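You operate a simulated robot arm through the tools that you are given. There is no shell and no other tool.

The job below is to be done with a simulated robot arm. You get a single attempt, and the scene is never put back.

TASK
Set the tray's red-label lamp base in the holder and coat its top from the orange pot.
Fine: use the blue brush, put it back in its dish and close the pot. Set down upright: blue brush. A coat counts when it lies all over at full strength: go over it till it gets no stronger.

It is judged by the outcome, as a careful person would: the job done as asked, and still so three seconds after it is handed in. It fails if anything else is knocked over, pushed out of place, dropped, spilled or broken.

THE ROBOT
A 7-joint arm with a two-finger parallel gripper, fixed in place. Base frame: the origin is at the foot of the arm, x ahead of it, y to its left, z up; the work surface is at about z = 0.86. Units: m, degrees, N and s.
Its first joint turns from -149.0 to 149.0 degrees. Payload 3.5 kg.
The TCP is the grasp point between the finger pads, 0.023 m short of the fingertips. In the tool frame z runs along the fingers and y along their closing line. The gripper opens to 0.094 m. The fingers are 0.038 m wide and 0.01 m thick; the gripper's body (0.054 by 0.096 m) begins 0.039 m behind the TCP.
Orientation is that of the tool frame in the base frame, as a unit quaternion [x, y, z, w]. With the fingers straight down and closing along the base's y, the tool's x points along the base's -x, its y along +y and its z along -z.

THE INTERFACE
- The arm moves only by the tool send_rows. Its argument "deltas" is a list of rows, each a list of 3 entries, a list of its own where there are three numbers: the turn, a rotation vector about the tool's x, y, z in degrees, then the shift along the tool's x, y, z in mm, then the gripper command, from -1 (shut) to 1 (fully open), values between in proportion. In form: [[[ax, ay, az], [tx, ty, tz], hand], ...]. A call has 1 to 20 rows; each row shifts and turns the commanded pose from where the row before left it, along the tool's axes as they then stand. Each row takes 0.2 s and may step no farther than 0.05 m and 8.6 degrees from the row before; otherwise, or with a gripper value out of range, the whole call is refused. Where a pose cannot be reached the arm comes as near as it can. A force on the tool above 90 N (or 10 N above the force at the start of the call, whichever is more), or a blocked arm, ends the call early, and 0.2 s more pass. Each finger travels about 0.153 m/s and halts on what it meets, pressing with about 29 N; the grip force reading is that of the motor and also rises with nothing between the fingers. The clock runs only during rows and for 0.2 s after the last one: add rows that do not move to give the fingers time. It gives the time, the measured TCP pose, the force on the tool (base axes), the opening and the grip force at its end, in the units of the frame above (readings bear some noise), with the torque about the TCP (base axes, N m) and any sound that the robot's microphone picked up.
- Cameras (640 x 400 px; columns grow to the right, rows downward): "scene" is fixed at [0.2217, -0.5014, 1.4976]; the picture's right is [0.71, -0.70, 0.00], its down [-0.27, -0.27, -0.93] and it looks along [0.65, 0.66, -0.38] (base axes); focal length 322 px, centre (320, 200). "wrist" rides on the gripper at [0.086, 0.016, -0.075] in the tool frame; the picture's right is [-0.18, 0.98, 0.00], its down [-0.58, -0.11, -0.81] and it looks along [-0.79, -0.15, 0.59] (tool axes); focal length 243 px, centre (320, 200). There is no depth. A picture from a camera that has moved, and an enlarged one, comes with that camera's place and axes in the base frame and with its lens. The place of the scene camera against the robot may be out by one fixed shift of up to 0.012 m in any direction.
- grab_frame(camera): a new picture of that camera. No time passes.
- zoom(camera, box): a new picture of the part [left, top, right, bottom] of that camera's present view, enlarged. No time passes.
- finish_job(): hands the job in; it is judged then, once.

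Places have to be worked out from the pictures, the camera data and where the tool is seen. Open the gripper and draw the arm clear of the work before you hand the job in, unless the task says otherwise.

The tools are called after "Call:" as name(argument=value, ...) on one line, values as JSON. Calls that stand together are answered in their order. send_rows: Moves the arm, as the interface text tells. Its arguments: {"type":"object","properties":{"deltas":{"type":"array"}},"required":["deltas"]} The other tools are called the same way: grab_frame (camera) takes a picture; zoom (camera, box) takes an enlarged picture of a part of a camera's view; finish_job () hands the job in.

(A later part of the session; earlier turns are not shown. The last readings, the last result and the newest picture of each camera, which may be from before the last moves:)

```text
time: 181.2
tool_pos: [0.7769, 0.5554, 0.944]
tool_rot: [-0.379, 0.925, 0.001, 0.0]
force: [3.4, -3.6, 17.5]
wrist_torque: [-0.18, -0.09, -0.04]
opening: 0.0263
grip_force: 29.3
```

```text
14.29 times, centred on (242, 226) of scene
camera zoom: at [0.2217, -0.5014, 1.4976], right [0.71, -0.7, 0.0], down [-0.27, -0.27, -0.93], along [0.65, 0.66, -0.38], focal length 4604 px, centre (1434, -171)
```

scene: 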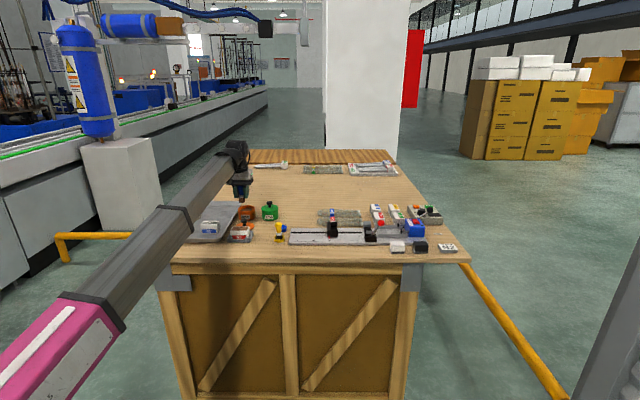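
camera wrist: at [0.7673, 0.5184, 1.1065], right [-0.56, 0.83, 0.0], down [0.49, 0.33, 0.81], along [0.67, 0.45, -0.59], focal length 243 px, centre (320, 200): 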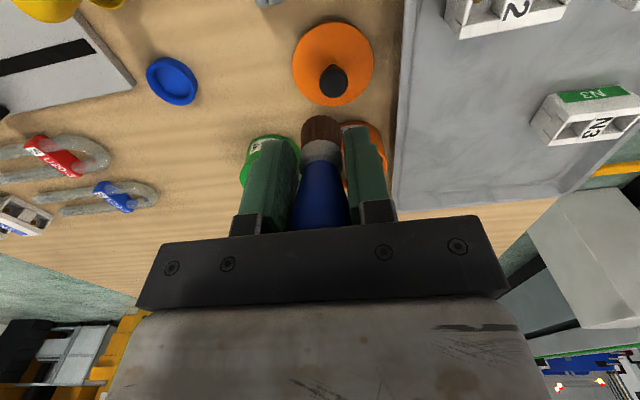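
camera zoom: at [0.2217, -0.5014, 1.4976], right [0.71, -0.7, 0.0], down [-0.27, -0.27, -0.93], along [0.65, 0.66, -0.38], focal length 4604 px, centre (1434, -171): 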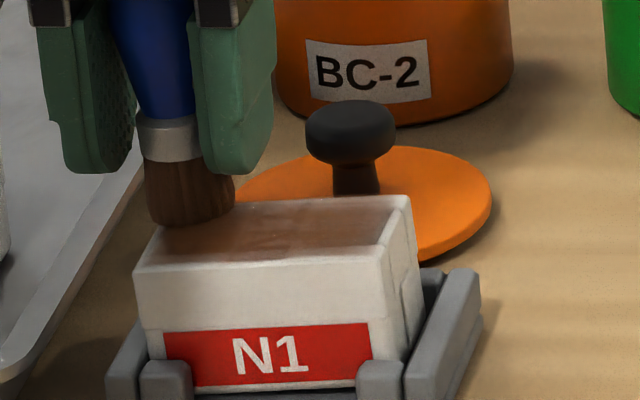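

The block shifted to the left stop of the pocket and looks slightly turned. I lift off and check that it still sits well, and look at the coat.

Call:
send_rows(deltas=[[[0, 0, 0], [0, -3, -10], -1], [[0, 0, 0], [0, 0, -20], -1], [[0, 0, 0], [10, -25, -10], -1], [[0, 0, 0], [0, 0, 0], -1], [[0, 0, 0], [0, 0, 0], -1]])

Call:
zoom(camera="wrist", box=[200, 0, 420, 200])

Call:
zoom(camera="scene", box=[224, 212, 260, 240])

```text
time: 182.4
tool_pos: [0.7905, 0.5282, 0.984]
tool_rot: [-0.379, 0.926, 0.0, -0.001]
force: [0.2, 0.4, -0.3]
wrist_torque: [-0.01, 0.0, 0.02]
opening: 0.0261
grip_force: 28.7
```

```text
2.00 times, centred on (310, 100) of wrist
camera zoom: at [0.7177, 0.4794, 1.0588], right [-0.56, 0.83, 0.0], down [0.49, 0.33, 0.81], along [0.67, 0.45, -0.59], focal length 485 px, centre (340, 400)
```

zoom: 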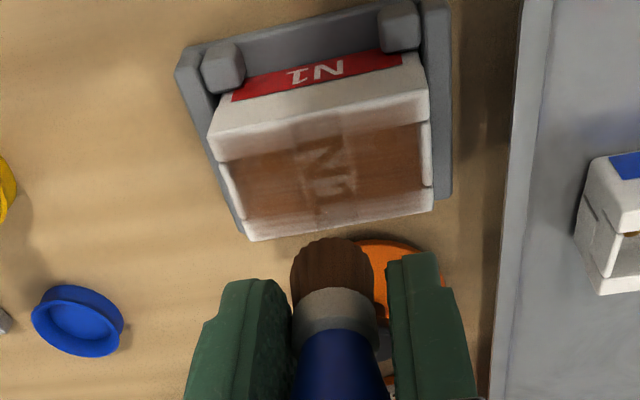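

```text
14.29 times, centred on (242, 226) of scene
camera zoom: at [0.2217, -0.5014, 1.4976], right [0.71, -0.7, 0.0], down [-0.27, -0.27, -0.93], along [0.65, 0.66, -0.38], focal length 4604 px, centre (1434, -171)
```

zoom: 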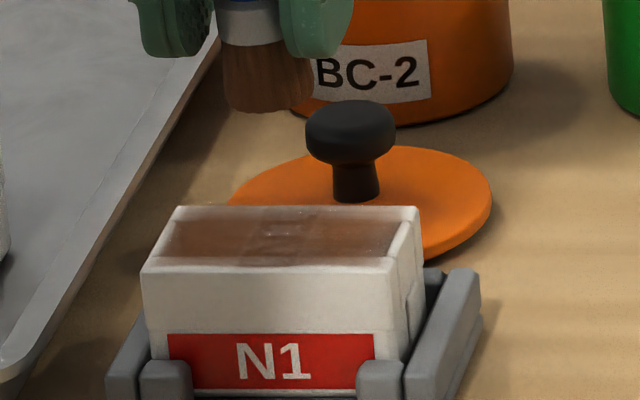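

The block sits level again. I enlarge the top from this side.

Call:
zoom(camera="wrist", box=[290, 15, 430, 125])

Call:
zoom(camera="scene", box=[230, 222, 256, 238])

```text
3.64 times, centred on (360, 70) of wrist
camera zoom: at [0.7177, 0.4794, 1.0588], right [-0.56, 0.83, 0.0], down [0.49, 0.33, 0.81], along [0.67, 0.45, -0.59], focal length 882 px, centre (174, 673)
```

zoom: 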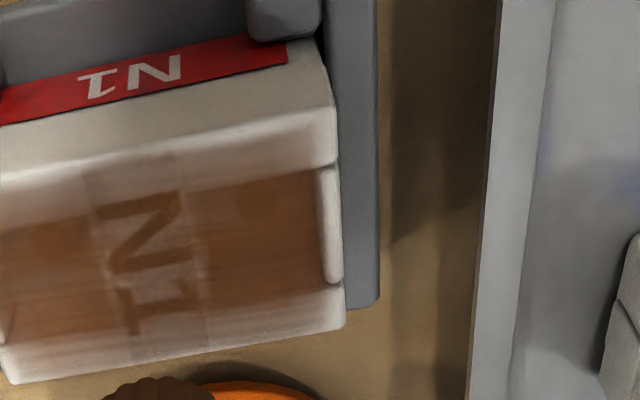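

```text
16.00 times, centred on (243, 230) of scene
camera zoom: at [0.2217, -0.5014, 1.4976], right [0.71, -0.7, 0.0], down [-0.27, -0.27, -0.93], along [0.65, 0.66, -0.38], focal length 5156 px, centre (1552, -280)
```

zoom: 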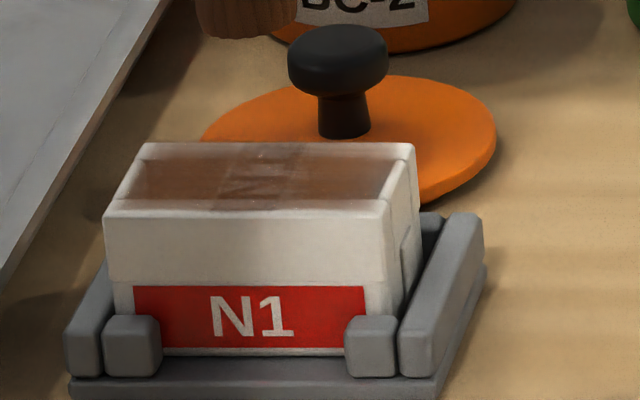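

The letters still show through a translucent film, and the rims look the same despite heavy brushing. To judge saturation I dip once more, brush the whole top lengthwise, and compare from this exact pose.

Call:
send_rows(deltas=[[[0, 0, 0], [0, 0, -35], -1], [[0, 0, 0], [-32, 1.3, 0], -1], [[0, 0, 0], [-32, 1.3, 0], -1], [[0, 0, 0], [-32, 1.3, 0], -1], [[0, 0, 0], [-32, 1.4, 0], -1], [[0, 0, 0], [-32, 1.4, 0], -1], [[0, 0, 0], [-33, 1.4, 0], -1], [[0, 0, 0], [0, 0, 0], -1], [[0, 0, 0], [0, 0, 0], -1], [[0, 0, 0], [0, 0, 0], -1]])

Call:
zoom(camera="wrist", box=[220, 0, 420, 200])

Call:
zoom(camera="scene", box=[225, 170, 285, 225])

```text
time: 184.6
tool_pos: [0.9223, 0.6692, 1.0184]
tool_rot: [-0.379, 0.925, 0.0, 0.0]
force: [-0.2, -0.2, -0.3]
wrist_torque: [-0.04, 0.01, -0.02]
opening: 0.0259
grip_force: 29.3
```

```text
2.00 times, centred on (320, 100) of wrist
camera zoom: at [0.8506, 0.6196, 1.094], right [-0.56, 0.83, 0.0], down [0.49, 0.33, 0.81], along [0.67, 0.45, -0.59], focal length 485 px, centre (320, 400)
```

zoom: 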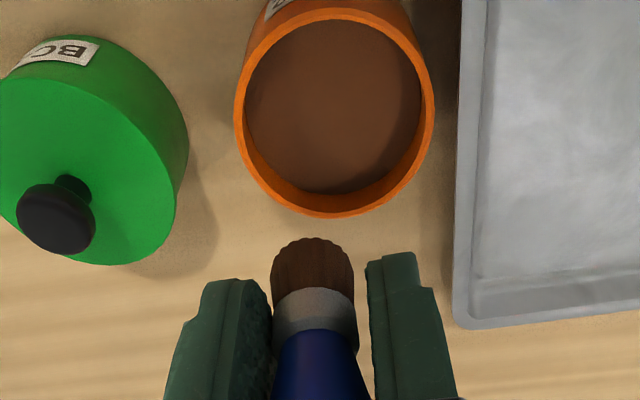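

```text
7.27 times, centred on (255, 198) of scene
camera zoom: at [0.2217, -0.5014, 1.4976], right [0.71, -0.7, 0.0], down [-0.27, -0.27, -0.93], along [0.65, 0.66, -0.38], focal length 2344 px, centre (793, 218)
```

zoom: 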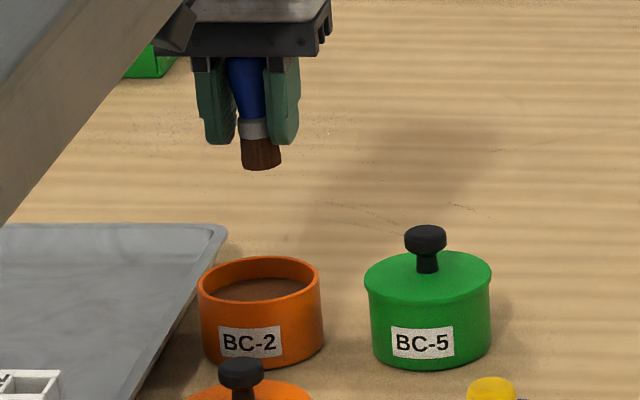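

The pot's centre appears about 3–6 mm to the left of the tool, so I shift 3 mm and lower the brush into the pot.

Call:
send_rows(deltas=[[[0, 0, 0], [-1.5, 3, 30], -1], [[0, 0, 0], [0, 0, 30], -1], [[0, 0, 0], [0, 0, 18], -1], [[0, 0, 0], [0, 0, 3], -1], [[0, 0, 0], [0, 0, 0], -1]])

Call:
zoom(camera="wrist", box=[220, 0, 420, 200])

```text
time: 185.8
tool_pos: [0.9209, 0.6719, 0.9366]
tool_rot: [-0.379, 0.925, 0.0, 0.0]
force: [0.0, 0.4, -1.6]
wrist_torque: [0.01, 0.03, 0.0]
opening: 0.0261
grip_force: 29.3
```

```text
2.00 times, centred on (320, 100) of wrist
camera zoom: at [0.8488, 0.6235, 1.0124], right [-0.56, 0.83, 0.0], down [0.49, 0.33, 0.81], along [0.67, 0.45, -0.59], focal length 485 px, centre (320, 400)
```

zoom: 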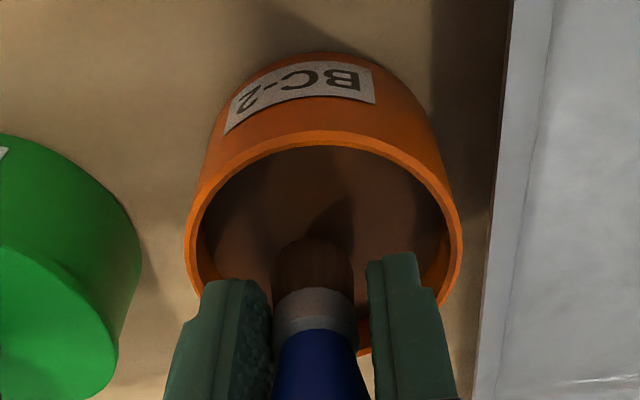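

The brush is centred in the pot, just above the paint. I lower in 1 mm steps to contact.

Call:
send_rows(deltas=[[[0, 0, 0], [0, 0, 1.5], -1], [[0, 0, 0], [0, 0, 1.5], -1], [[0, 0, 0], [0, 0, 1], -1], [[0, 0, 0], [0, 0, 0], -1]])

```text
time: 186.8
tool_pos: [0.9215, 0.6741, 0.9333]
tool_rot: [-0.379, 0.926, 0.0, 0.0]
force: [0.0, -0.1, -1.3]
wrist_torque: [-0.01, 0.0, -0.01]
opening: 0.0263
grip_force: 29.3
```

Not yet in contact; further 1 mm steps.

Call:
send_rows(deltas=[[[0, 0, 0], [0, 0, 1], -1], [[0, 0, 0], [0, 0, 1], -1], [[0, 0, 0], [0, 0, 0.7], -1], [[0, 0, 0], [0, 0, 0], -1], [[0, 0, 0], [0, 0, 0], -1]])

```text
time: 188.0
tool_pos: [0.9213, 0.6746, 0.9313]
tool_rot: [-0.379, 0.925, 0.0, 0.0]
force: [0.2, 0.4, -0.8]
wrist_torque: [0.01, 0.0, 0.01]
opening: 0.026
grip_force: 28.5
```

Call:
send_rows(deltas=[[[0, 0, 0], [0, 0, 1], -1], [[0, 0, 0], [0, 0, 1], -1], [[0, 0, 0], [0, 0, 0], -1], [[0, 0, 0], [0, 0, 0], -1]])

```text
time: 189.0
tool_pos: [0.9222, 0.6745, 0.9299]
tool_rot: [-0.378, 0.926, 0.001, 0.001]
force: [2.1, 1.0, 15.1]
wrist_torque: [0.18, -0.04, -0.02]
opening: 0.026
grip_force: 29.1
```

Paint contact at 15 N. I lift slowly and carry the brush to above the rear-left corner of the block.

Call:
send_rows(deltas=[[[0, 0, 0], [0, 0, 0], -1], [[0, 0, 0], [0, 0, -4], -1], [[0, 0, 0], [0, 0, -8], -1], [[0, 0, 0], [0, 0, -15], -1], [[0, 0, 0], [0, 0, -20], -1], [[0, 0, 0], [31, 2, 0], -1], [[0, 0, 0], [31, 2, 0], -1], [[0, 0, 0], [31, 2, 0], -1], [[0, 0, 0], [31, 2, 0], -1], [[0, 0, 0], [31, 2, 0], -1], [[0, 0, 0], [31, 2, 0], -1], [[0, 0, 0], [0, 0, 0], -1], [[0, 0, 0], [0, 0, 0], -1], [[0, 0, 0], [0, 0, 20], -1], [[0, 0, 0], [0, 0, 10], -1], [[0, 0, 0], [0, 0, 3], -1], [[0, 0, 0], [0, 0, 0], -1]])

Call:
zoom(camera="wrist", box=[200, 0, 420, 200])

Call:
zoom(camera="scene", box=[224, 212, 260, 240])

```text
time: 192.6
tool_pos: [0.7813, 0.5514, 0.9444]
tool_rot: [-0.378, 0.926, 0.0, 0.001]
force: [0.1, 0.1, 5.4]
wrist_torque: [0.05, 0.05, 0.0]
opening: 0.0259
grip_force: 28.6
```

```text
2.00 times, centred on (310, 100) of wrist
camera zoom: at [0.7087, 0.5019, 1.0193], right [-0.56, 0.83, 0.0], down [0.49, 0.33, 0.81], along [0.67, 0.45, -0.59], focal length 485 px, centre (340, 400)
```

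zoom: 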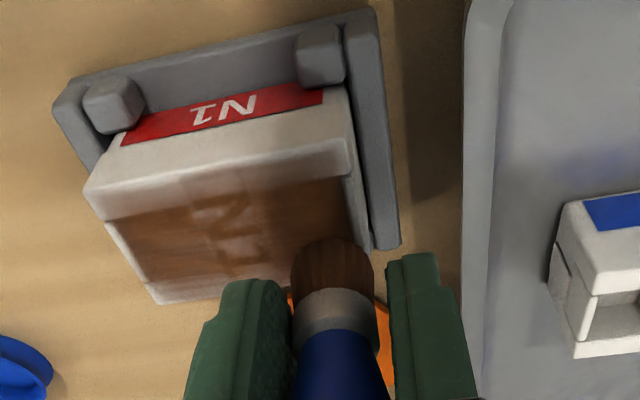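

```text
14.29 times, centred on (242, 226) of scene
camera zoom: at [0.2217, -0.5014, 1.4976], right [0.71, -0.7, 0.0], down [-0.27, -0.27, -0.93], along [0.65, 0.66, -0.38], focal length 4604 px, centre (1434, -171)
```

zoom: 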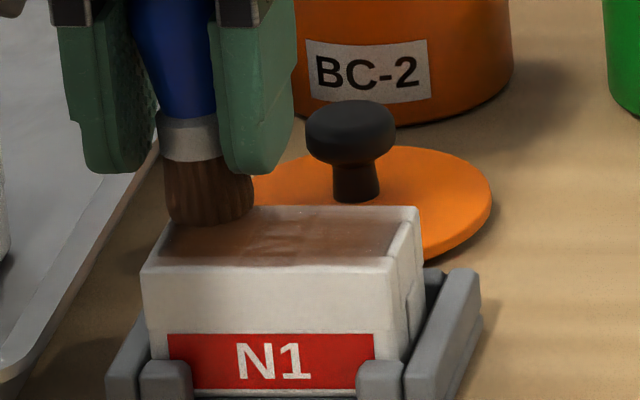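

Contact at 5 N with fresh paint. I run the first two lengthwise lines: along the rear rim to the right, then back 8 mm further in.

Call:
send_rows(deltas=[[[0, 0, 0], [0, -7, 0.5], -1], [[0, 0, 0], [0, -9, 0.1], -1], [[0, 0, 0], [0, -9, 0.1], -1], [[0, 0, 0], [0, -9, 0], -1], [[0, 0, 0], [0, -9, 0], -1], [[0, 0, 0], [0, -9, 0], -1], [[0, 0, 0], [0, -8, 0], -1], [[0, 0, 0], [4, 0, -3], -1], [[0, 0, 0], [4, 2, 3], -1], [[0, 0, 0], [0, 9, 0], -1], [[0, 0, 0], [0, 9, 0], -1], [[0, 0, 0], [0, 9, 0], -1], [[0, 0, 0], [0, 9, 0], -1], [[0, 0, 0], [0, 9, 0], -1], [[0, 0, 0], [0, 9, 0], -1], [[0, 0, 0], [0, 5, 0], -1], [[0, 0, 0], [0, 0, 0], -1]])

Call:
zoom(camera="wrist", box=[200, 0, 420, 200])

Call:
zoom(camera="scene", box=[224, 212, 260, 240])

```text
time: 196.2
tool_pos: [0.7742, 0.5449, 0.9433]
tool_rot: [-0.379, 0.925, 0.001, 0.0]
force: [-0.4, 0.1, 2.8]
wrist_torque: [0.0, -0.05, 0.01]
opening: 0.026
grip_force: 29.3
```

```text
2.00 times, centred on (310, 100) of wrist
camera zoom: at [0.702, 0.4963, 1.0179], right [-0.56, 0.83, 0.0], down [0.49, 0.33, 0.81], along [0.67, 0.45, -0.59], focal length 485 px, centre (340, 400)
```

zoom: 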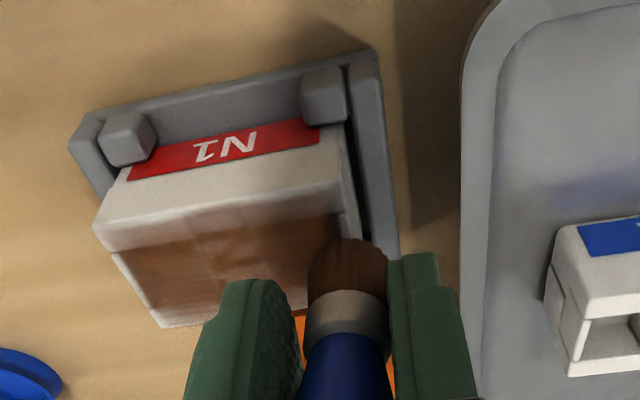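

```text
14.29 times, centred on (242, 226) of scene
camera zoom: at [0.2217, -0.5014, 1.4976], right [0.71, -0.7, 0.0], down [-0.27, -0.27, -0.93], along [0.65, 0.66, -0.38], focal length 4604 px, centre (1434, -171)
```

zoom: 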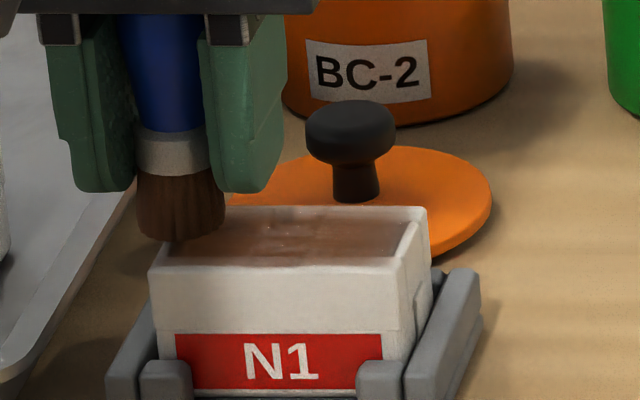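

The film looks denser. I continue with the middle line and the next one toward the front.

Call:
send_rows(deltas=[[[0, 0, 0], [4, -1, -3], -1], [[0, 0, 0], [4, -1, 3.5], -1], [[0, 0, 0], [0, -9, 0], -1], [[0, 0, 0], [0, -9, 0.1], -1], [[0, 0, 0], [0, -9, 0], -1], [[0, 0, 0], [0, -9, 0], -1], [[0, 0, 0], [0, -9, 0], -1], [[0, 0, 0], [0, -9, 0], -1], [[0, 0, 0], [0, -5, 0], -1], [[0, 0, 0], [4, 0, -3], -1], [[0, 0, 0], [4, 1, 3.3], -1], [[0, 0, 0], [0, 9, 0], -1], [[0, 0, 0], [0, 9, 0], -1], [[0, 0, 0], [0, 9, 0], -1], [[0, 0, 0], [0, 9, 0], -1], [[0, 0, 0], [0, 9, 0], -1], [[0, 0, 0], [0, 9, 0], -1], [[0, 0, 0], [0, 5, 0], -1], [[0, 0, 0], [0, 0, 0], -1]])

Call:
zoom(camera="wrist", box=[200, 0, 420, 200])

Call:
zoom(camera="scene", box=[224, 212, 260, 240])

```text
time: 200.2
tool_pos: [0.7629, 0.5333, 0.9416]
tool_rot: [-0.38, 0.925, 0.0, 0.0]
force: [0.2, -1.2, 4.2]
wrist_torque: [0.02, -0.04, 0.03]
opening: 0.0259
grip_force: 29.2
```

```text
2.00 times, centred on (310, 100) of wrist
camera zoom: at [0.6909, 0.4852, 1.0165], right [-0.56, 0.83, 0.0], down [0.49, 0.33, 0.81], along [0.67, 0.45, -0.59], focal length 485 px, centre (340, 400)
```

zoom: 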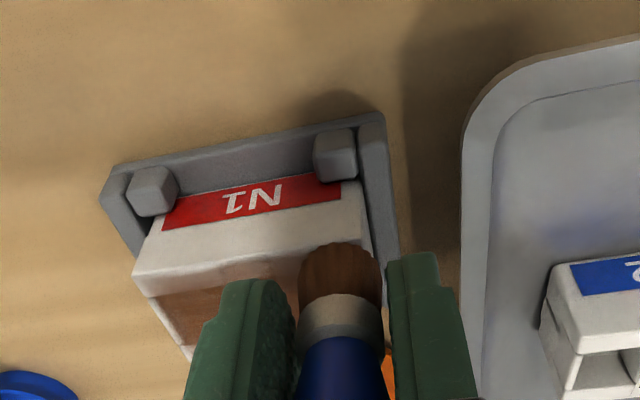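

```text
14.29 times, centred on (242, 226) of scene
camera zoom: at [0.2217, -0.5014, 1.4976], right [0.71, -0.7, 0.0], down [-0.27, -0.27, -0.93], along [0.65, 0.66, -0.38], focal length 4604 px, centre (1434, -171)
```

zoom: 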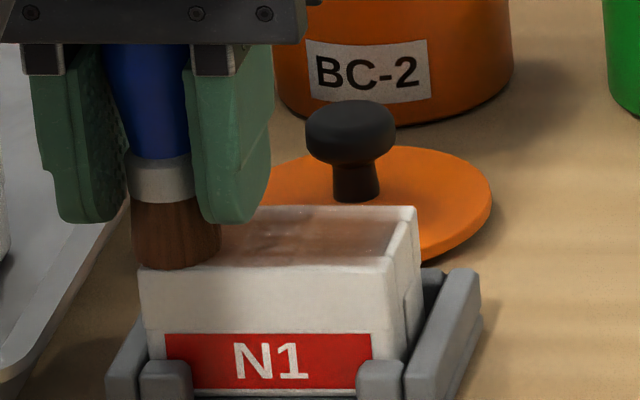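

Good. One more line, along the front rim itself and back, then I return to the reference pose.

Call:
send_rows(deltas=[[[0, 0, 0], [3, -1, -3], -1], [[0, 0, 0], [3, -1, 3.5], -1], [[0, 0, 0], [0, -9, 0], -1], [[0, 0, 0], [0, -9, 0.1], -1], [[0, 0, 0], [0, -9, 0], -1], [[0, 0, 0], [0, -9, 0], -1], [[0, 0, 0], [0, -9, 0], -1], [[0, 0, 0], [0, -9, 0], -1], [[0, 0, 0], [0, -5, 0], -1], [[0, 0, 0], [0, 9, 0], -1], [[0, 0, 0], [0, 9, 0], -1], [[0, 0, 0], [0, 9, 0], -1], [[0, 0, 0], [0, 9, 0], -1], [[0, 0, 0], [0, 9, 0], -1], [[0, 0, 0], [0, 9, 0], -1], [[0, 0, 0], [0, 5, 0], -1], [[0, 0, 0], [0, 0, 0], -1]])

Call:
zoom(camera="scene", box=[224, 212, 260, 240])

```text
time: 203.8
tool_pos: [0.759, 0.5289, 0.9413]
tool_rot: [-0.379, 0.925, 0.001, 0.0]
force: [1.6, -0.9, 7.6]
wrist_torque: [0.06, -0.08, -0.01]
opening: 0.0263
grip_force: 29.3
```

```text
14.29 times, centred on (242, 226) of scene
camera zoom: at [0.2217, -0.5014, 1.4976], right [0.71, -0.7, 0.0], down [-0.27, -0.27, -0.93], along [0.65, 0.66, -0.38], focal length 4604 px, centre (1434, -171)
```

zoom: 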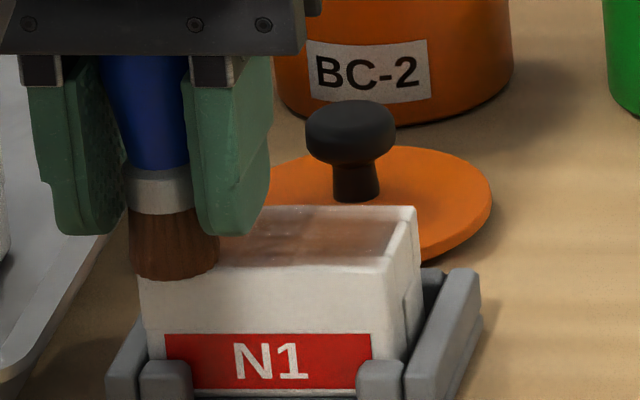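

I lift and return to the reference pose (0.7905, 0.528, 0.984) for the comparison.

Call:
send_rows(deltas=[[[0, 0, 0], [0, 0, -15], -1], [[0, 0, 0], [0, 0, -28], -1], [[0, 0, 0], [-22, -22.6, 0], -1], [[0, 0, 0], [0, 0, 0], -1], [[0, 0, 0], [0, 0, 0], -1], [[0, 0, 0], [0, 0, 0], -1]])

Call:
zoom(camera="wrist", box=[290, 15, 430, 125])

Call:
zoom(camera="scene", box=[230, 222, 256, 238])

Call:
zoom(camera="wrist", box=[200, 0, 420, 200])

```text
time: 205.2
tool_pos: [0.7927, 0.5298, 0.9842]
tool_rot: [-0.379, 0.925, 0.0, 0.0]
force: [0.0, -0.4, -1.0]
wrist_torque: [-0.01, 0.03, 0.06]
opening: 0.0262
grip_force: 29.5
```

```text
3.64 times, centred on (360, 70) of wrist
camera zoom: at [0.72, 0.4808, 1.0594], right [-0.56, 0.83, 0.0], down [0.49, 0.33, 0.81], along [0.67, 0.45, -0.59], focal length 882 px, centre (174, 673)
```

zoom: 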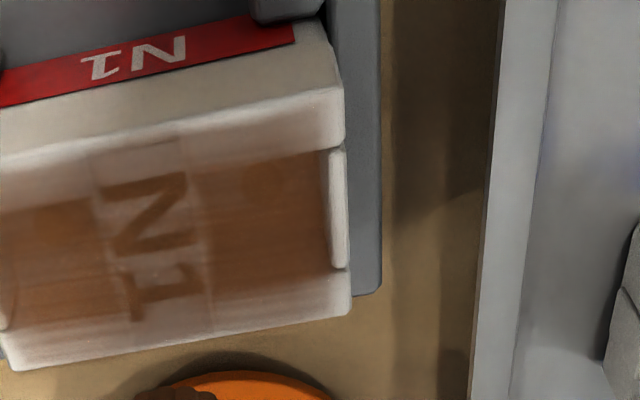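

```text
16.00 times, centred on (243, 230) of scene
camera zoom: at [0.2217, -0.5014, 1.4976], right [0.71, -0.7, 0.0], down [-0.27, -0.27, -0.93], along [0.65, 0.66, -0.38], focal length 5156 px, centre (1552, -280)
```

zoom: 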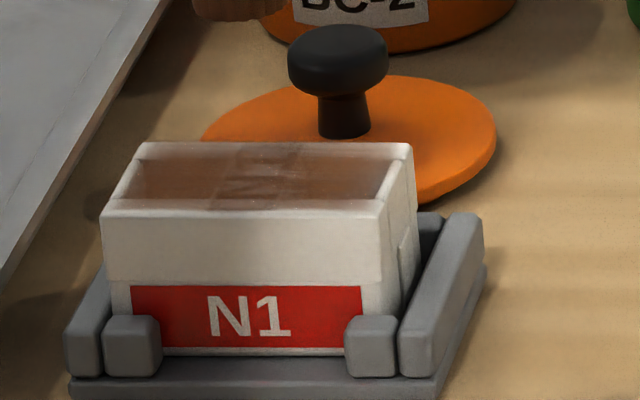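

```text
2.00 times, centred on (310, 100) of wrist
camera zoom: at [0.72, 0.4808, 1.0594], right [-0.56, 0.83, 0.0], down [0.49, 0.33, 0.81], along [0.67, 0.45, -0.59], focal length 485 px, centre (340, 400)
```

zoom: 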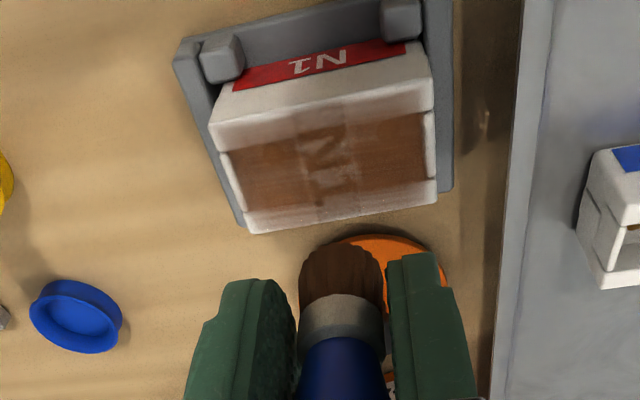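

The cavities and label look the same as before the extra dip, only evener, which speaks for a saturated coat. As a last check I brush just one 18 mm piece of the front rim hard several times and see if it stands out.

Call:
send_rows(deltas=[[[0, 0, 0], [8, 13, 0], -1], [[0, 0, 0], [9, 13, 0], -1], [[0, 0, 0], [0, 0, 20], -1], [[0, 0, 0], [0, 0, 20], -1], [[0, 0, 0], [0, 0, 2.5], -1], [[0, 0, 0], [0, 0, 0], -1], [[0, 0, 0], [0, 0, 0], -1]])

```text
time: 206.8
tool_pos: [0.7614, 0.5347, 0.9416]
tool_rot: [-0.379, 0.926, 0.0, 0.0]
force: [-0.4, 0.1, -0.7]
wrist_torque: [0.0, 0.04, -0.01]
opening: 0.026
grip_force: 28.9
```

Not touching yet; I lower in small steps.

Call:
send_rows(deltas=[[[0, 0, 0], [0, 0, 0.8], -1], [[0, 0, 0], [0, 0, 0.6], -1], [[0, 0, 0], [0, 0, 0], -1]])

```text
time: 207.6
tool_pos: [0.762, 0.5344, 0.9408]
tool_rot: [-0.379, 0.925, 0.0, 0.001]
force: [0.7, 2.6, 9.7]
wrist_torque: [0.16, -0.05, 0.03]
opening: 0.0259
grip_force: 28.4
```

Contact at 10 N. I stroke this piece back and forth six times, lift, and return to the reference pose.

Call:
send_rows(deltas=[[[0, 0, 0], [0, -9, 0], -1], [[0, 0, 0], [0, -9, 0], -1], [[0, 0, 0], [0, 9, 0], -1], [[0, 0, 0], [0, 9, 0], -1], [[0, 0, 0], [0, -9, 0.1], -1], [[0, 0, 0], [0, -9, 0], -1], [[0, 0, 0], [0, 9, 0], -1], [[0, 0, 0], [0, 9, 0], -1], [[0, 0, 0], [0, -9, 0.1], -1], [[0, 0, 0], [0, -9, 0], -1], [[0, 0, 0], [0, 9, 0], -1], [[0, 0, 0], [0, 9, 0], -1], [[0, 0, 0], [0, 0, -20], -1], [[0, 0, 0], [0, 0, -23.5], -1], [[0, 0, 0], [-9, -13, 0], -1], [[0, 0, 0], [-8, -13, 0], -1], [[0, 0, 0], [0, 0, 0], -1], [[0, 0, 0], [0, 0, 0], -1]])

Call:
zoom(camera="wrist", box=[290, 15, 430, 125])

Call:
zoom(camera="wrist", box=[200, 0, 420, 200])

Call:
zoom(camera="scene", box=[230, 222, 256, 238])

```text
time: 211.4
tool_pos: [0.7927, 0.5279, 0.9827]
tool_rot: [-0.379, 0.925, 0.0, -0.001]
force: [-0.4, 0.9, -0.2]
wrist_torque: [0.02, 0.03, -0.01]
opening: 0.0262
grip_force: 28.9
```

```text
3.64 times, centred on (360, 70) of wrist
camera zoom: at [0.7197, 0.4784, 1.058], right [-0.56, 0.83, 0.0], down [0.49, 0.33, 0.81], along [0.67, 0.45, -0.59], focal length 882 px, centre (174, 673)
```

zoom: 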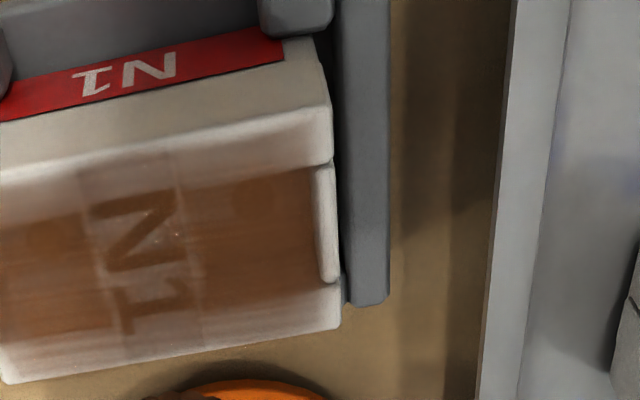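

```text
2.00 times, centred on (310, 100) of wrist
camera zoom: at [0.7197, 0.4784, 1.058], right [-0.56, 0.83, 0.0], down [0.49, 0.33, 0.81], along [0.67, 0.45, -0.59], focal length 485 px, centre (340, 400)
```

zoom: 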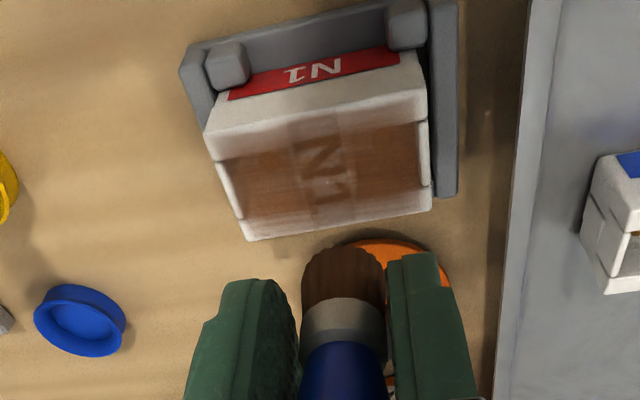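

```text
16.00 times, centred on (243, 230) of scene
camera zoom: at [0.2217, -0.5014, 1.4976], right [0.71, -0.7, 0.0], down [-0.27, -0.27, -0.93], along [0.65, 0.66, -0.38], focal length 5156 px, centre (1552, -280)
```

zoom: 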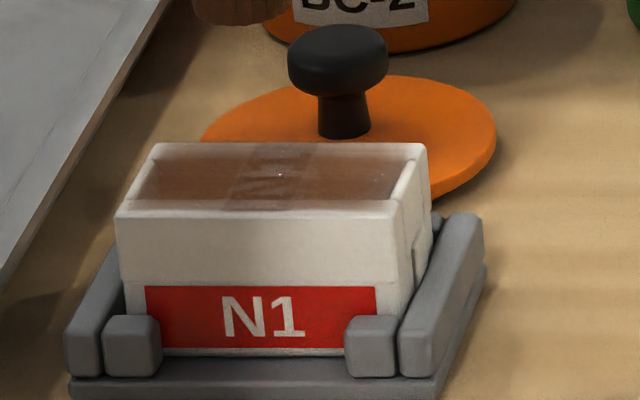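

The heavily brushed piece does not stand out from the rest of the rim, so the coat has reached full strength everywhere; the soft edge is just how the film shows. I turn the tool back and carry the brush to its dish.

Call:
send_rows(deltas=[[[0, 0, 0], [0, 0, -25], -1], [[0, 0, 0], [0, 0, -25], -1], [[0, 0, 7.5], [0, 0, 0], -1], [[0, 0, 7.5], [0, 0, 0], -1], [[0, 0, 7.5], [0, 0, 0], -1], [[0, 0, 7.5], [0, 0, 0], -1], [[0, 0, 7.5], [0, 0, 0], -1], [[0, 0, 7.5], [0, 0, 0], -1], [[0, 0, 7.5], [0, 0, 0], -1], [[0, 0, 7.5], [0, 0, 0], -1], [[0, 0, 7.5], [0, 0, 0], -1], [[0, 0, 7.5], [0, 0, 0], -1], [[0, 0, 7.5], [0, 0, 0], -1], [[0, 0, 7.5], [0, 0, 0], -1], [[0, 0, 0], [0, 0, 0], -1], [[0, 0, 0], [0, 0, 0], -1]])

Call:
zoom(camera="wrist", box=[220, 0, 420, 230])

Call:
zoom(camera="scene", box=[225, 170, 285, 225])

```text
time: 214.8
tool_pos: [0.7918, 0.5284, 1.0335]
tool_rot: [0.387, 0.922, 0.0, 0.0]
force: [-0.7, 0.0, -1.2]
wrist_torque: [-0.03, 0.02, 0.0]
opening: 0.0261
grip_force: 28.6
```

```text
1.74 times, centred on (320, 115) of wrist
camera zoom: at [0.7436, 0.6012, 1.1084], right [0.83, 0.56, 0.0], down [0.33, -0.49, 0.81], along [0.45, -0.67, -0.59], focal length 422 px, centre (320, 348)
```

zoom: 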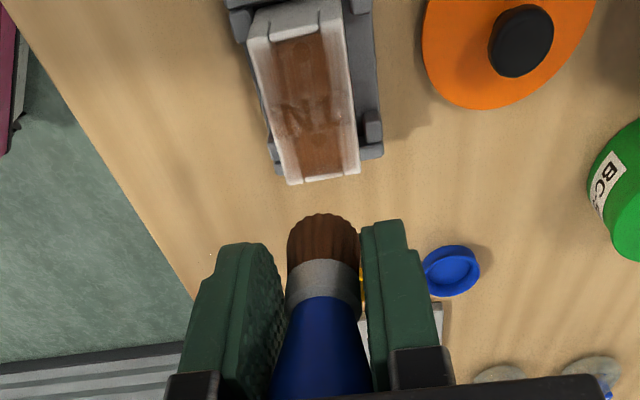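

```text
7.27 times, centred on (255, 198) of scene
camera zoom: at [0.2217, -0.5014, 1.4976], right [0.71, -0.7, 0.0], down [-0.27, -0.27, -0.93], along [0.65, 0.66, -0.38], focal length 2344 px, centre (793, 218)
```

zoom: 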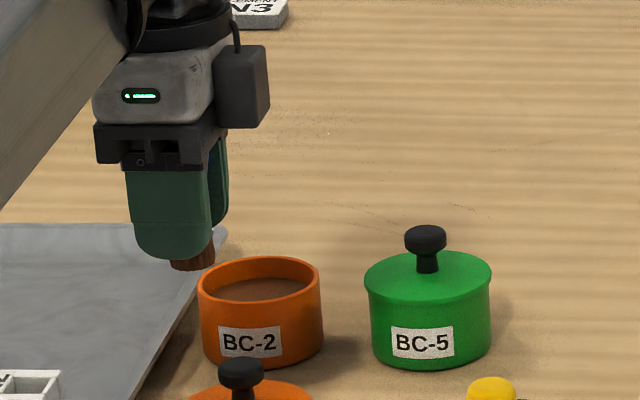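

The brush hangs straight. I move it level to above its dish.

Call:
send_rows(deltas=[[[0, 0, 0], [-26, 12, 0], -1], [[0, 0, 0], [-26, 12, 0], -1], [[0, 0, 0], [-26, 12, 0], -1], [[0, 0, 0], [-26, 12, 0], -1], [[0, 0, 0], [-26, 12, 0], -1], [[0, 0, 0], [-26, 12, 0], -1], [[0, 0, 0], [0, 0, 20], -1], [[0, 0, 0], [0, 0, 20], -1], [[0, 0, 0], [0, 0, 0], -1], [[0, 0, 0], [0, 0, 0], -1]])

Call:
zoom(camera="wrist", box=[220, 0, 420, 230])

Call:
zoom(camera="scene", box=[250, 190, 305, 240])

```text
time: 217.0
tool_pos: [0.9532, 0.4677, 0.9951]
tool_rot: [0.387, 0.922, 0.0, 0.0]
force: [-0.2, -0.7, -0.7]
wrist_torque: [0.0, -0.01, -0.03]
opening: 0.026
grip_force: 28.5
```

```text
1.74 times, centred on (320, 115) of wrist
camera zoom: at [0.9037, 0.5401, 1.0703], right [0.83, 0.56, 0.0], down [0.33, -0.49, 0.81], along [0.45, -0.67, -0.59], focal length 422 px, centre (320, 348)
```

zoom: 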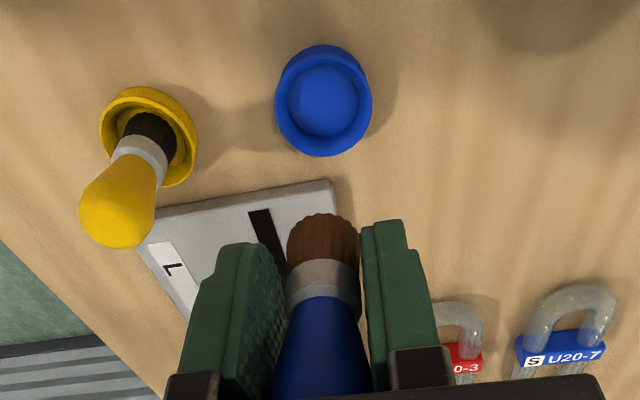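

```text
8.00 times, centred on (278, 215) of scene
camera zoom: at [0.2217, -0.5014, 1.4976], right [0.71, -0.7, 0.0], down [-0.27, -0.27, -0.93], along [0.65, 0.66, -0.38], focal length 2578 px, centre (660, 80)
```

zoom: 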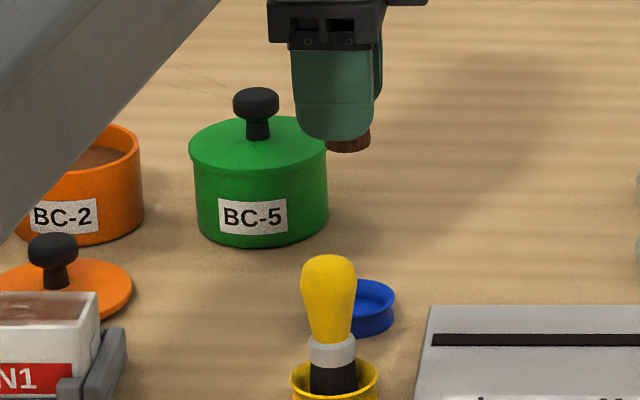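

The scene view suggests the bristle tip sits a few millimetres to the right of the tool axis. I enlarge to check the brush's lean.

Call:
zoom(camera="scene", box=[270, 188, 300, 214])

Call:
zoom(camera="wrist", box=[265, 100, 375, 235])

```text
15.38 times, centred on (285, 201) of scene
camera zoom: at [0.2217, -0.5014, 1.4976], right [0.71, -0.7, 0.0], down [-0.27, -0.27, -0.93], along [0.65, 0.66, -0.38], focal length 4958 px, centre (858, 185)
```

zoom: 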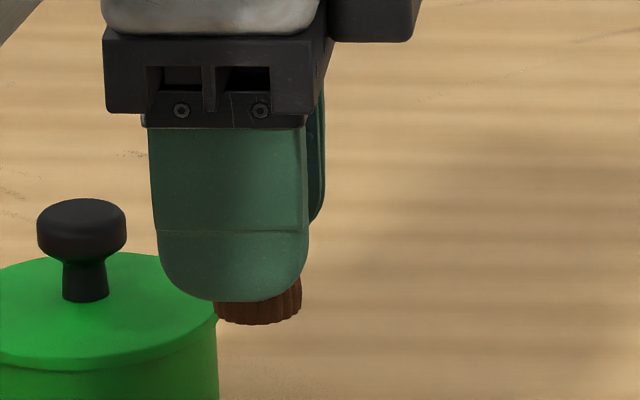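

```text
2.96 times, centred on (320, 168) of wrist
camera zoom: at [0.9037, 0.5401, 1.0703], right [0.83, 0.56, 0.0], down [0.33, -0.49, 0.81], along [0.45, -0.67, -0.59], focal length 719 px, centre (320, 296)
```

zoom: 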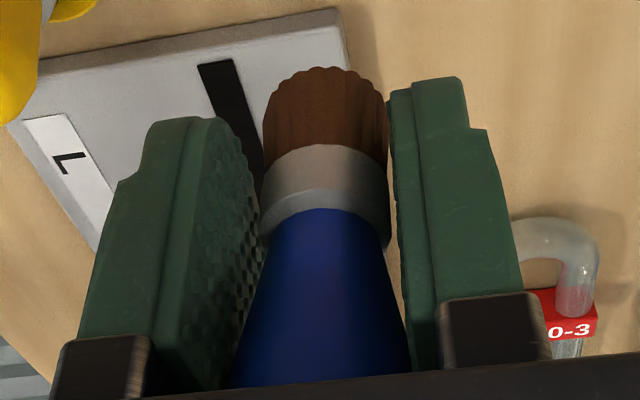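

The brush leans about 3–4° with its tip 6–7 mm to the right. I tilt the tool 3.5° to bring it upright, shift 4 mm left to centre the tip, and lower toward the dish.

Call:
send_rows(deltas=[[[0, 3.5, 0], [0, 0, 0], -1], [[0, 0, 0], [4, 0, 0], -1], [[0, 0, 0], [0, 0, 25], -1], [[0, 0, 0], [0, 0, 25], -1], [[0, 0, 0], [0, 0, 20], -1], [[0, 0, 0], [0, 0, 8], -1], [[0, 0, 0], [0, 0, 0], -1], [[0, 0, 0], [0, 0, 0], -1]])

Call:
zoom(camera="wrist", box=[220, 20, 420, 230])

Call:
zoom(camera="scene", box=[255, 200, 300, 240])

```text
time: 218.8
tool_pos: [0.946, 0.4737, 0.9169]
tool_rot: [0.387, 0.922, 0.012, -0.028]
force: [0.6, 0.7, 0.8]
wrist_torque: [-0.01, -0.01, 0.03]
opening: 0.0261
grip_force: 29.4
```

```text
1.90 times, centred on (320, 125) of wrist
camera zoom: at [0.9018, 0.5428, 0.9967], right [0.83, 0.56, -0.01], down [0.36, -0.53, 0.77], along [0.42, -0.64, -0.64], focal length 462 px, centre (320, 343)
```

zoom: 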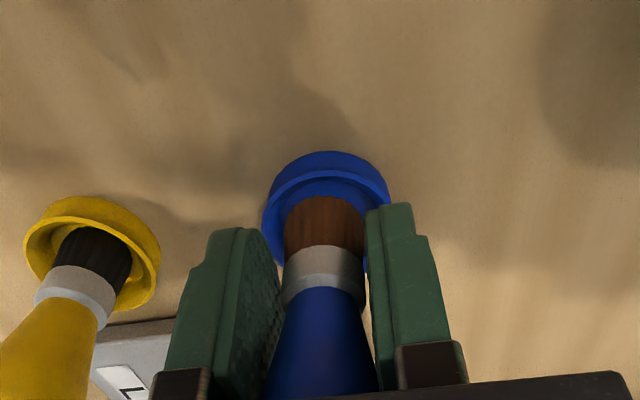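

```text
10.00 times, centred on (278, 220) of scene
camera zoom: at [0.2217, -0.5014, 1.4976], right [0.71, -0.7, 0.0], down [-0.27, -0.27, -0.93], along [0.65, 0.66, -0.38], focal length 3223 px, centre (745, 0)
```

zoom: 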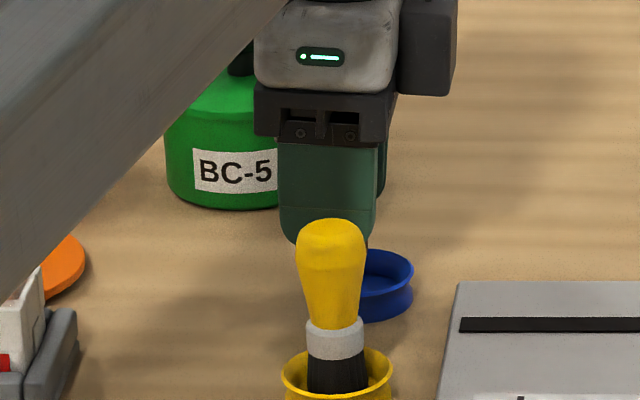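

The tilted approach drifted 5 mm left. I raise 4 mm, shift 6.5 mm right, and check again.

Call:
send_rows(deltas=[[[0, 0, 0], [0, 0, -4], -1], [[0, 0, 0], [-6.5, 0, 0], -1], [[0, 0, 0], [0, 0, 0], -1], [[0, 0, 0], [0, 0, 0], -1]])

Call:
zoom(camera="wrist", box=[220, 20, 420, 230])

Call:
zoom(camera="scene", box=[262, 205, 292, 235])

```text
time: 219.8
tool_pos: [0.9514, 0.4685, 0.9198]
tool_rot: [0.386, 0.922, 0.011, -0.028]
force: [-0.1, -0.4, -0.8]
wrist_torque: [-0.03, 0.0, 0.0]
opening: 0.026
grip_force: 29.3
```

```text
1.90 times, centred on (320, 125) of wrist
camera zoom: at [0.9061, 0.5384, 1.0002], right [0.83, 0.56, -0.01], down [0.36, -0.53, 0.77], along [0.42, -0.64, -0.64], focal length 462 px, centre (320, 343)
```

zoom: 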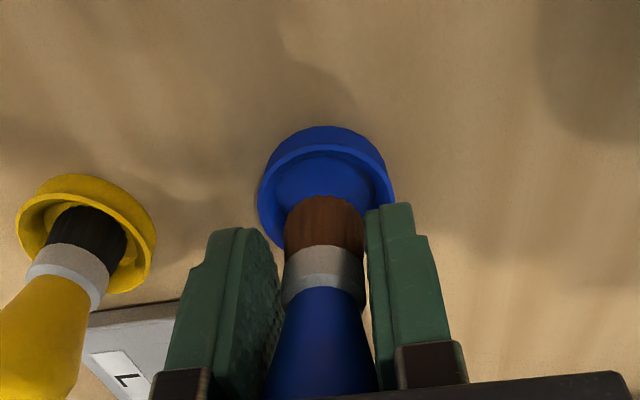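

```text
13.33 times, centred on (277, 220) of scene
camera zoom: at [0.2217, -0.5014, 1.4976], right [0.71, -0.7, 0.0], down [-0.27, -0.27, -0.93], along [0.65, 0.66, -0.38], focal length 4297 px, centre (893, -67)
```

zoom: 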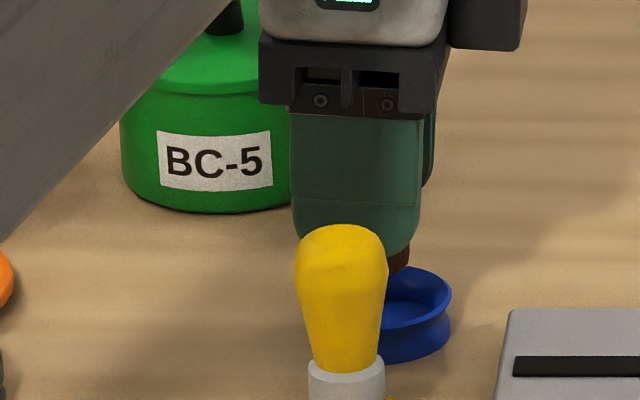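

Front-to-back is aligned; the scene view says about 2 mm more to the right. I correct and lower gently toward the dish floor.

Call:
send_rows(deltas=[[[0, 0, 0], [-2, 0, 3], -1], [[0, 0, 0], [-0.3, 0, 4], -1], [[0, 0, 0], [-0.2, 0, 3], -1], [[0, 0, 0], [0, 0, 0], -1]])

Call:
zoom(camera="wrist", box=[220, 20, 420, 230])

Call:
zoom(camera="scene", box=[262, 205, 292, 235])

```text
time: 220.8
tool_pos: [0.9532, 0.4676, 0.9105]
tool_rot: [0.386, 0.922, 0.011, -0.028]
force: [-0.2, -0.1, -0.7]
wrist_torque: [-0.01, 0.0, -0.02]
opening: 0.0259
grip_force: 29.1
```

```text
1.90 times, centred on (320, 125) of wrist
camera zoom: at [0.9071, 0.5374, 0.9903], right [0.83, 0.56, -0.01], down [0.36, -0.53, 0.77], along [0.42, -0.64, -0.64], focal length 462 px, centre (320, 343)
```

zoom: 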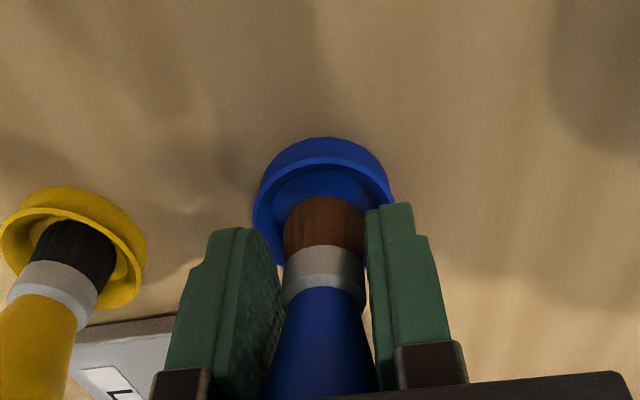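

```text
13.33 times, centred on (277, 220) of scene
camera zoom: at [0.2217, -0.5014, 1.4976], right [0.71, -0.7, 0.0], down [-0.27, -0.27, -0.93], along [0.65, 0.66, -0.38], focal length 4297 px, centre (893, -67)
```

zoom: 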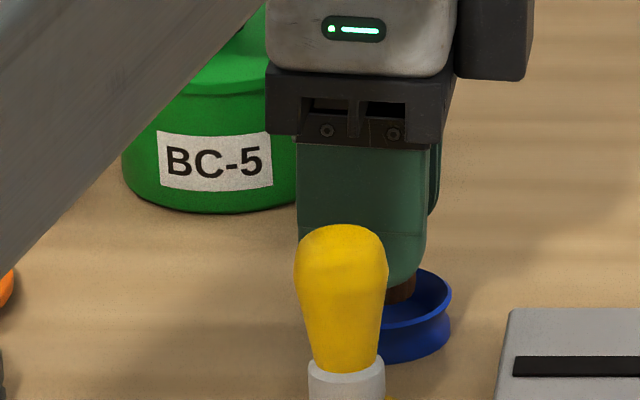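

The bristles line up with the dish. I lower in 1–1.5 mm steps to the floor.

Call:
send_rows(deltas=[[[0, 0, 0], [0, 0, 2], -1], [[0, 0, 0], [0, 0, 1.5], -1], [[0, 0, 0], [0, 0, 1.5], -1], [[0, 0, 0], [0, 0, 0], -1]])

```text
time: 221.8
tool_pos: [0.9518, 0.4667, 0.9038]
tool_rot: [0.386, 0.922, 0.011, -0.028]
force: [0.9, -0.1, -0.9]
wrist_torque: [-0.02, -0.01, 0.01]
opening: 0.0259
grip_force: 29.3
```

Call:
send_rows(deltas=[[[0, 0, 0], [0, 0, 1], -1], [[0, 0, 0], [0, 0, 1], -1], [[0, 0, 0], [0, 0, 0], -1]])

Call:
zoom(camera="wrist", box=[220, 20, 420, 230])

Call:
zoom(camera="scene", box=[262, 205, 292, 235])

```text
time: 222.6
tool_pos: [0.9532, 0.4685, 0.9019]
tool_rot: [0.387, 0.922, 0.012, -0.028]
force: [0.5, -0.5, -0.4]
wrist_torque: [0.0, -0.01, 0.01]
opening: 0.0261
grip_force: 28.5
```

```text
1.90 times, centred on (320, 125) of wrist
camera zoom: at [0.9067, 0.5378, 0.9826], right [0.83, 0.56, -0.01], down [0.36, -0.53, 0.77], along [0.42, -0.64, -0.64], focal length 462 px, centre (320, 343)
```

zoom: 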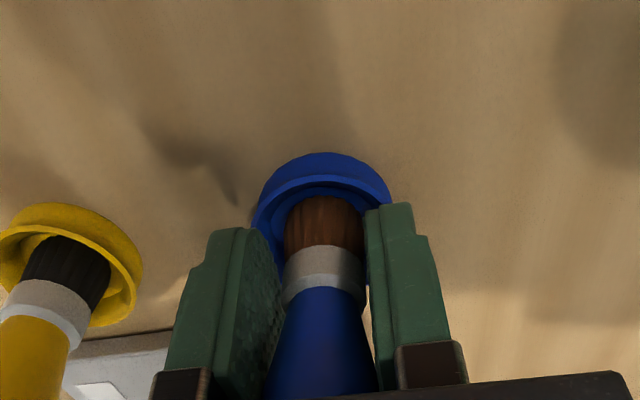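

```text
13.33 times, centred on (277, 220) of scene
camera zoom: at [0.2217, -0.5014, 1.4976], right [0.71, -0.7, 0.0], down [-0.27, -0.27, -0.93], along [0.65, 0.66, -0.38], focal length 4297 px, centre (893, -67)
```

zoom: 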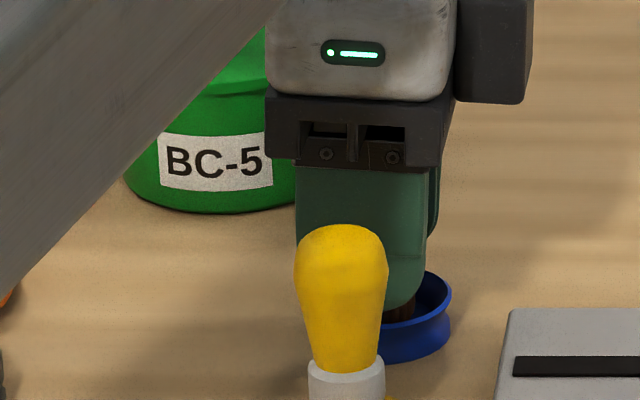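

Still free; the fingertips keep about 6 mm above the dish rim. I lower two more 1 mm steps.

Call:
send_rows(deltas=[[[0, 0, 0], [0, 0, 1], -1], [[0, 0, 0], [0, 0, 1], -1], [[0, 0, 0], [0, 0, 0], -1]])

```text
time: 223.4
tool_pos: [0.9525, 0.4679, 0.9004]
tool_rot: [0.386, 0.922, 0.011, -0.029]
force: [-0.1, -0.4, 0.1]
wrist_torque: [-0.01, 0.02, -0.03]
opening: 0.0258
grip_force: 28.9
```

Call:
send_rows(deltas=[[[0, 0, 0], [0, 0, 1], -1], [[0, 0, 0], [0, 0, 1], -1], [[0, 0, 0], [0, 0, 0], -1]])

Call:
zoom(camera="scene", box=[266, 212, 290, 232])

Call:
zoom(camera="wrist", box=[260, 80, 380, 200])

```text
time: 224.2
tool_pos: [0.9521, 0.4682, 0.8983]
tool_rot: [0.386, 0.922, 0.012, -0.028]
force: [2.4, 1.4, 13.3]
wrist_torque: [-0.06, -0.17, 0.04]
opening: 0.0262
grip_force: 29.2
```

```text
16.00 times, centred on (278, 222) of scene
camera zoom: at [0.2217, -0.5014, 1.4976], right [0.71, -0.7, 0.0], down [-0.27, -0.27, -0.93], along [0.65, 0.66, -0.38], focal length 5156 px, centre (992, -152)
```

zoom: 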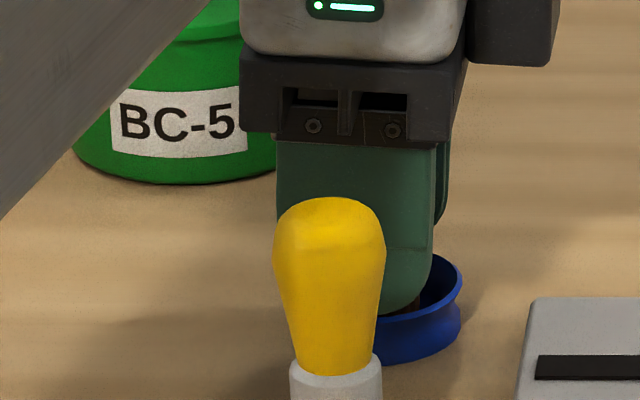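

```text
3.33 times, centred on (320, 140) of wrist
camera zoom: at [0.9066, 0.5374, 0.979], right [0.83, 0.56, -0.01], down [0.36, -0.53, 0.77], along [0.42, -0.64, -0.64], focal length 809 px, centre (320, 400)
```

zoom: 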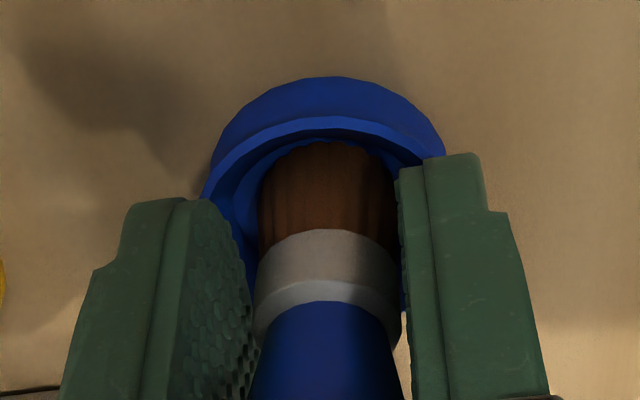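

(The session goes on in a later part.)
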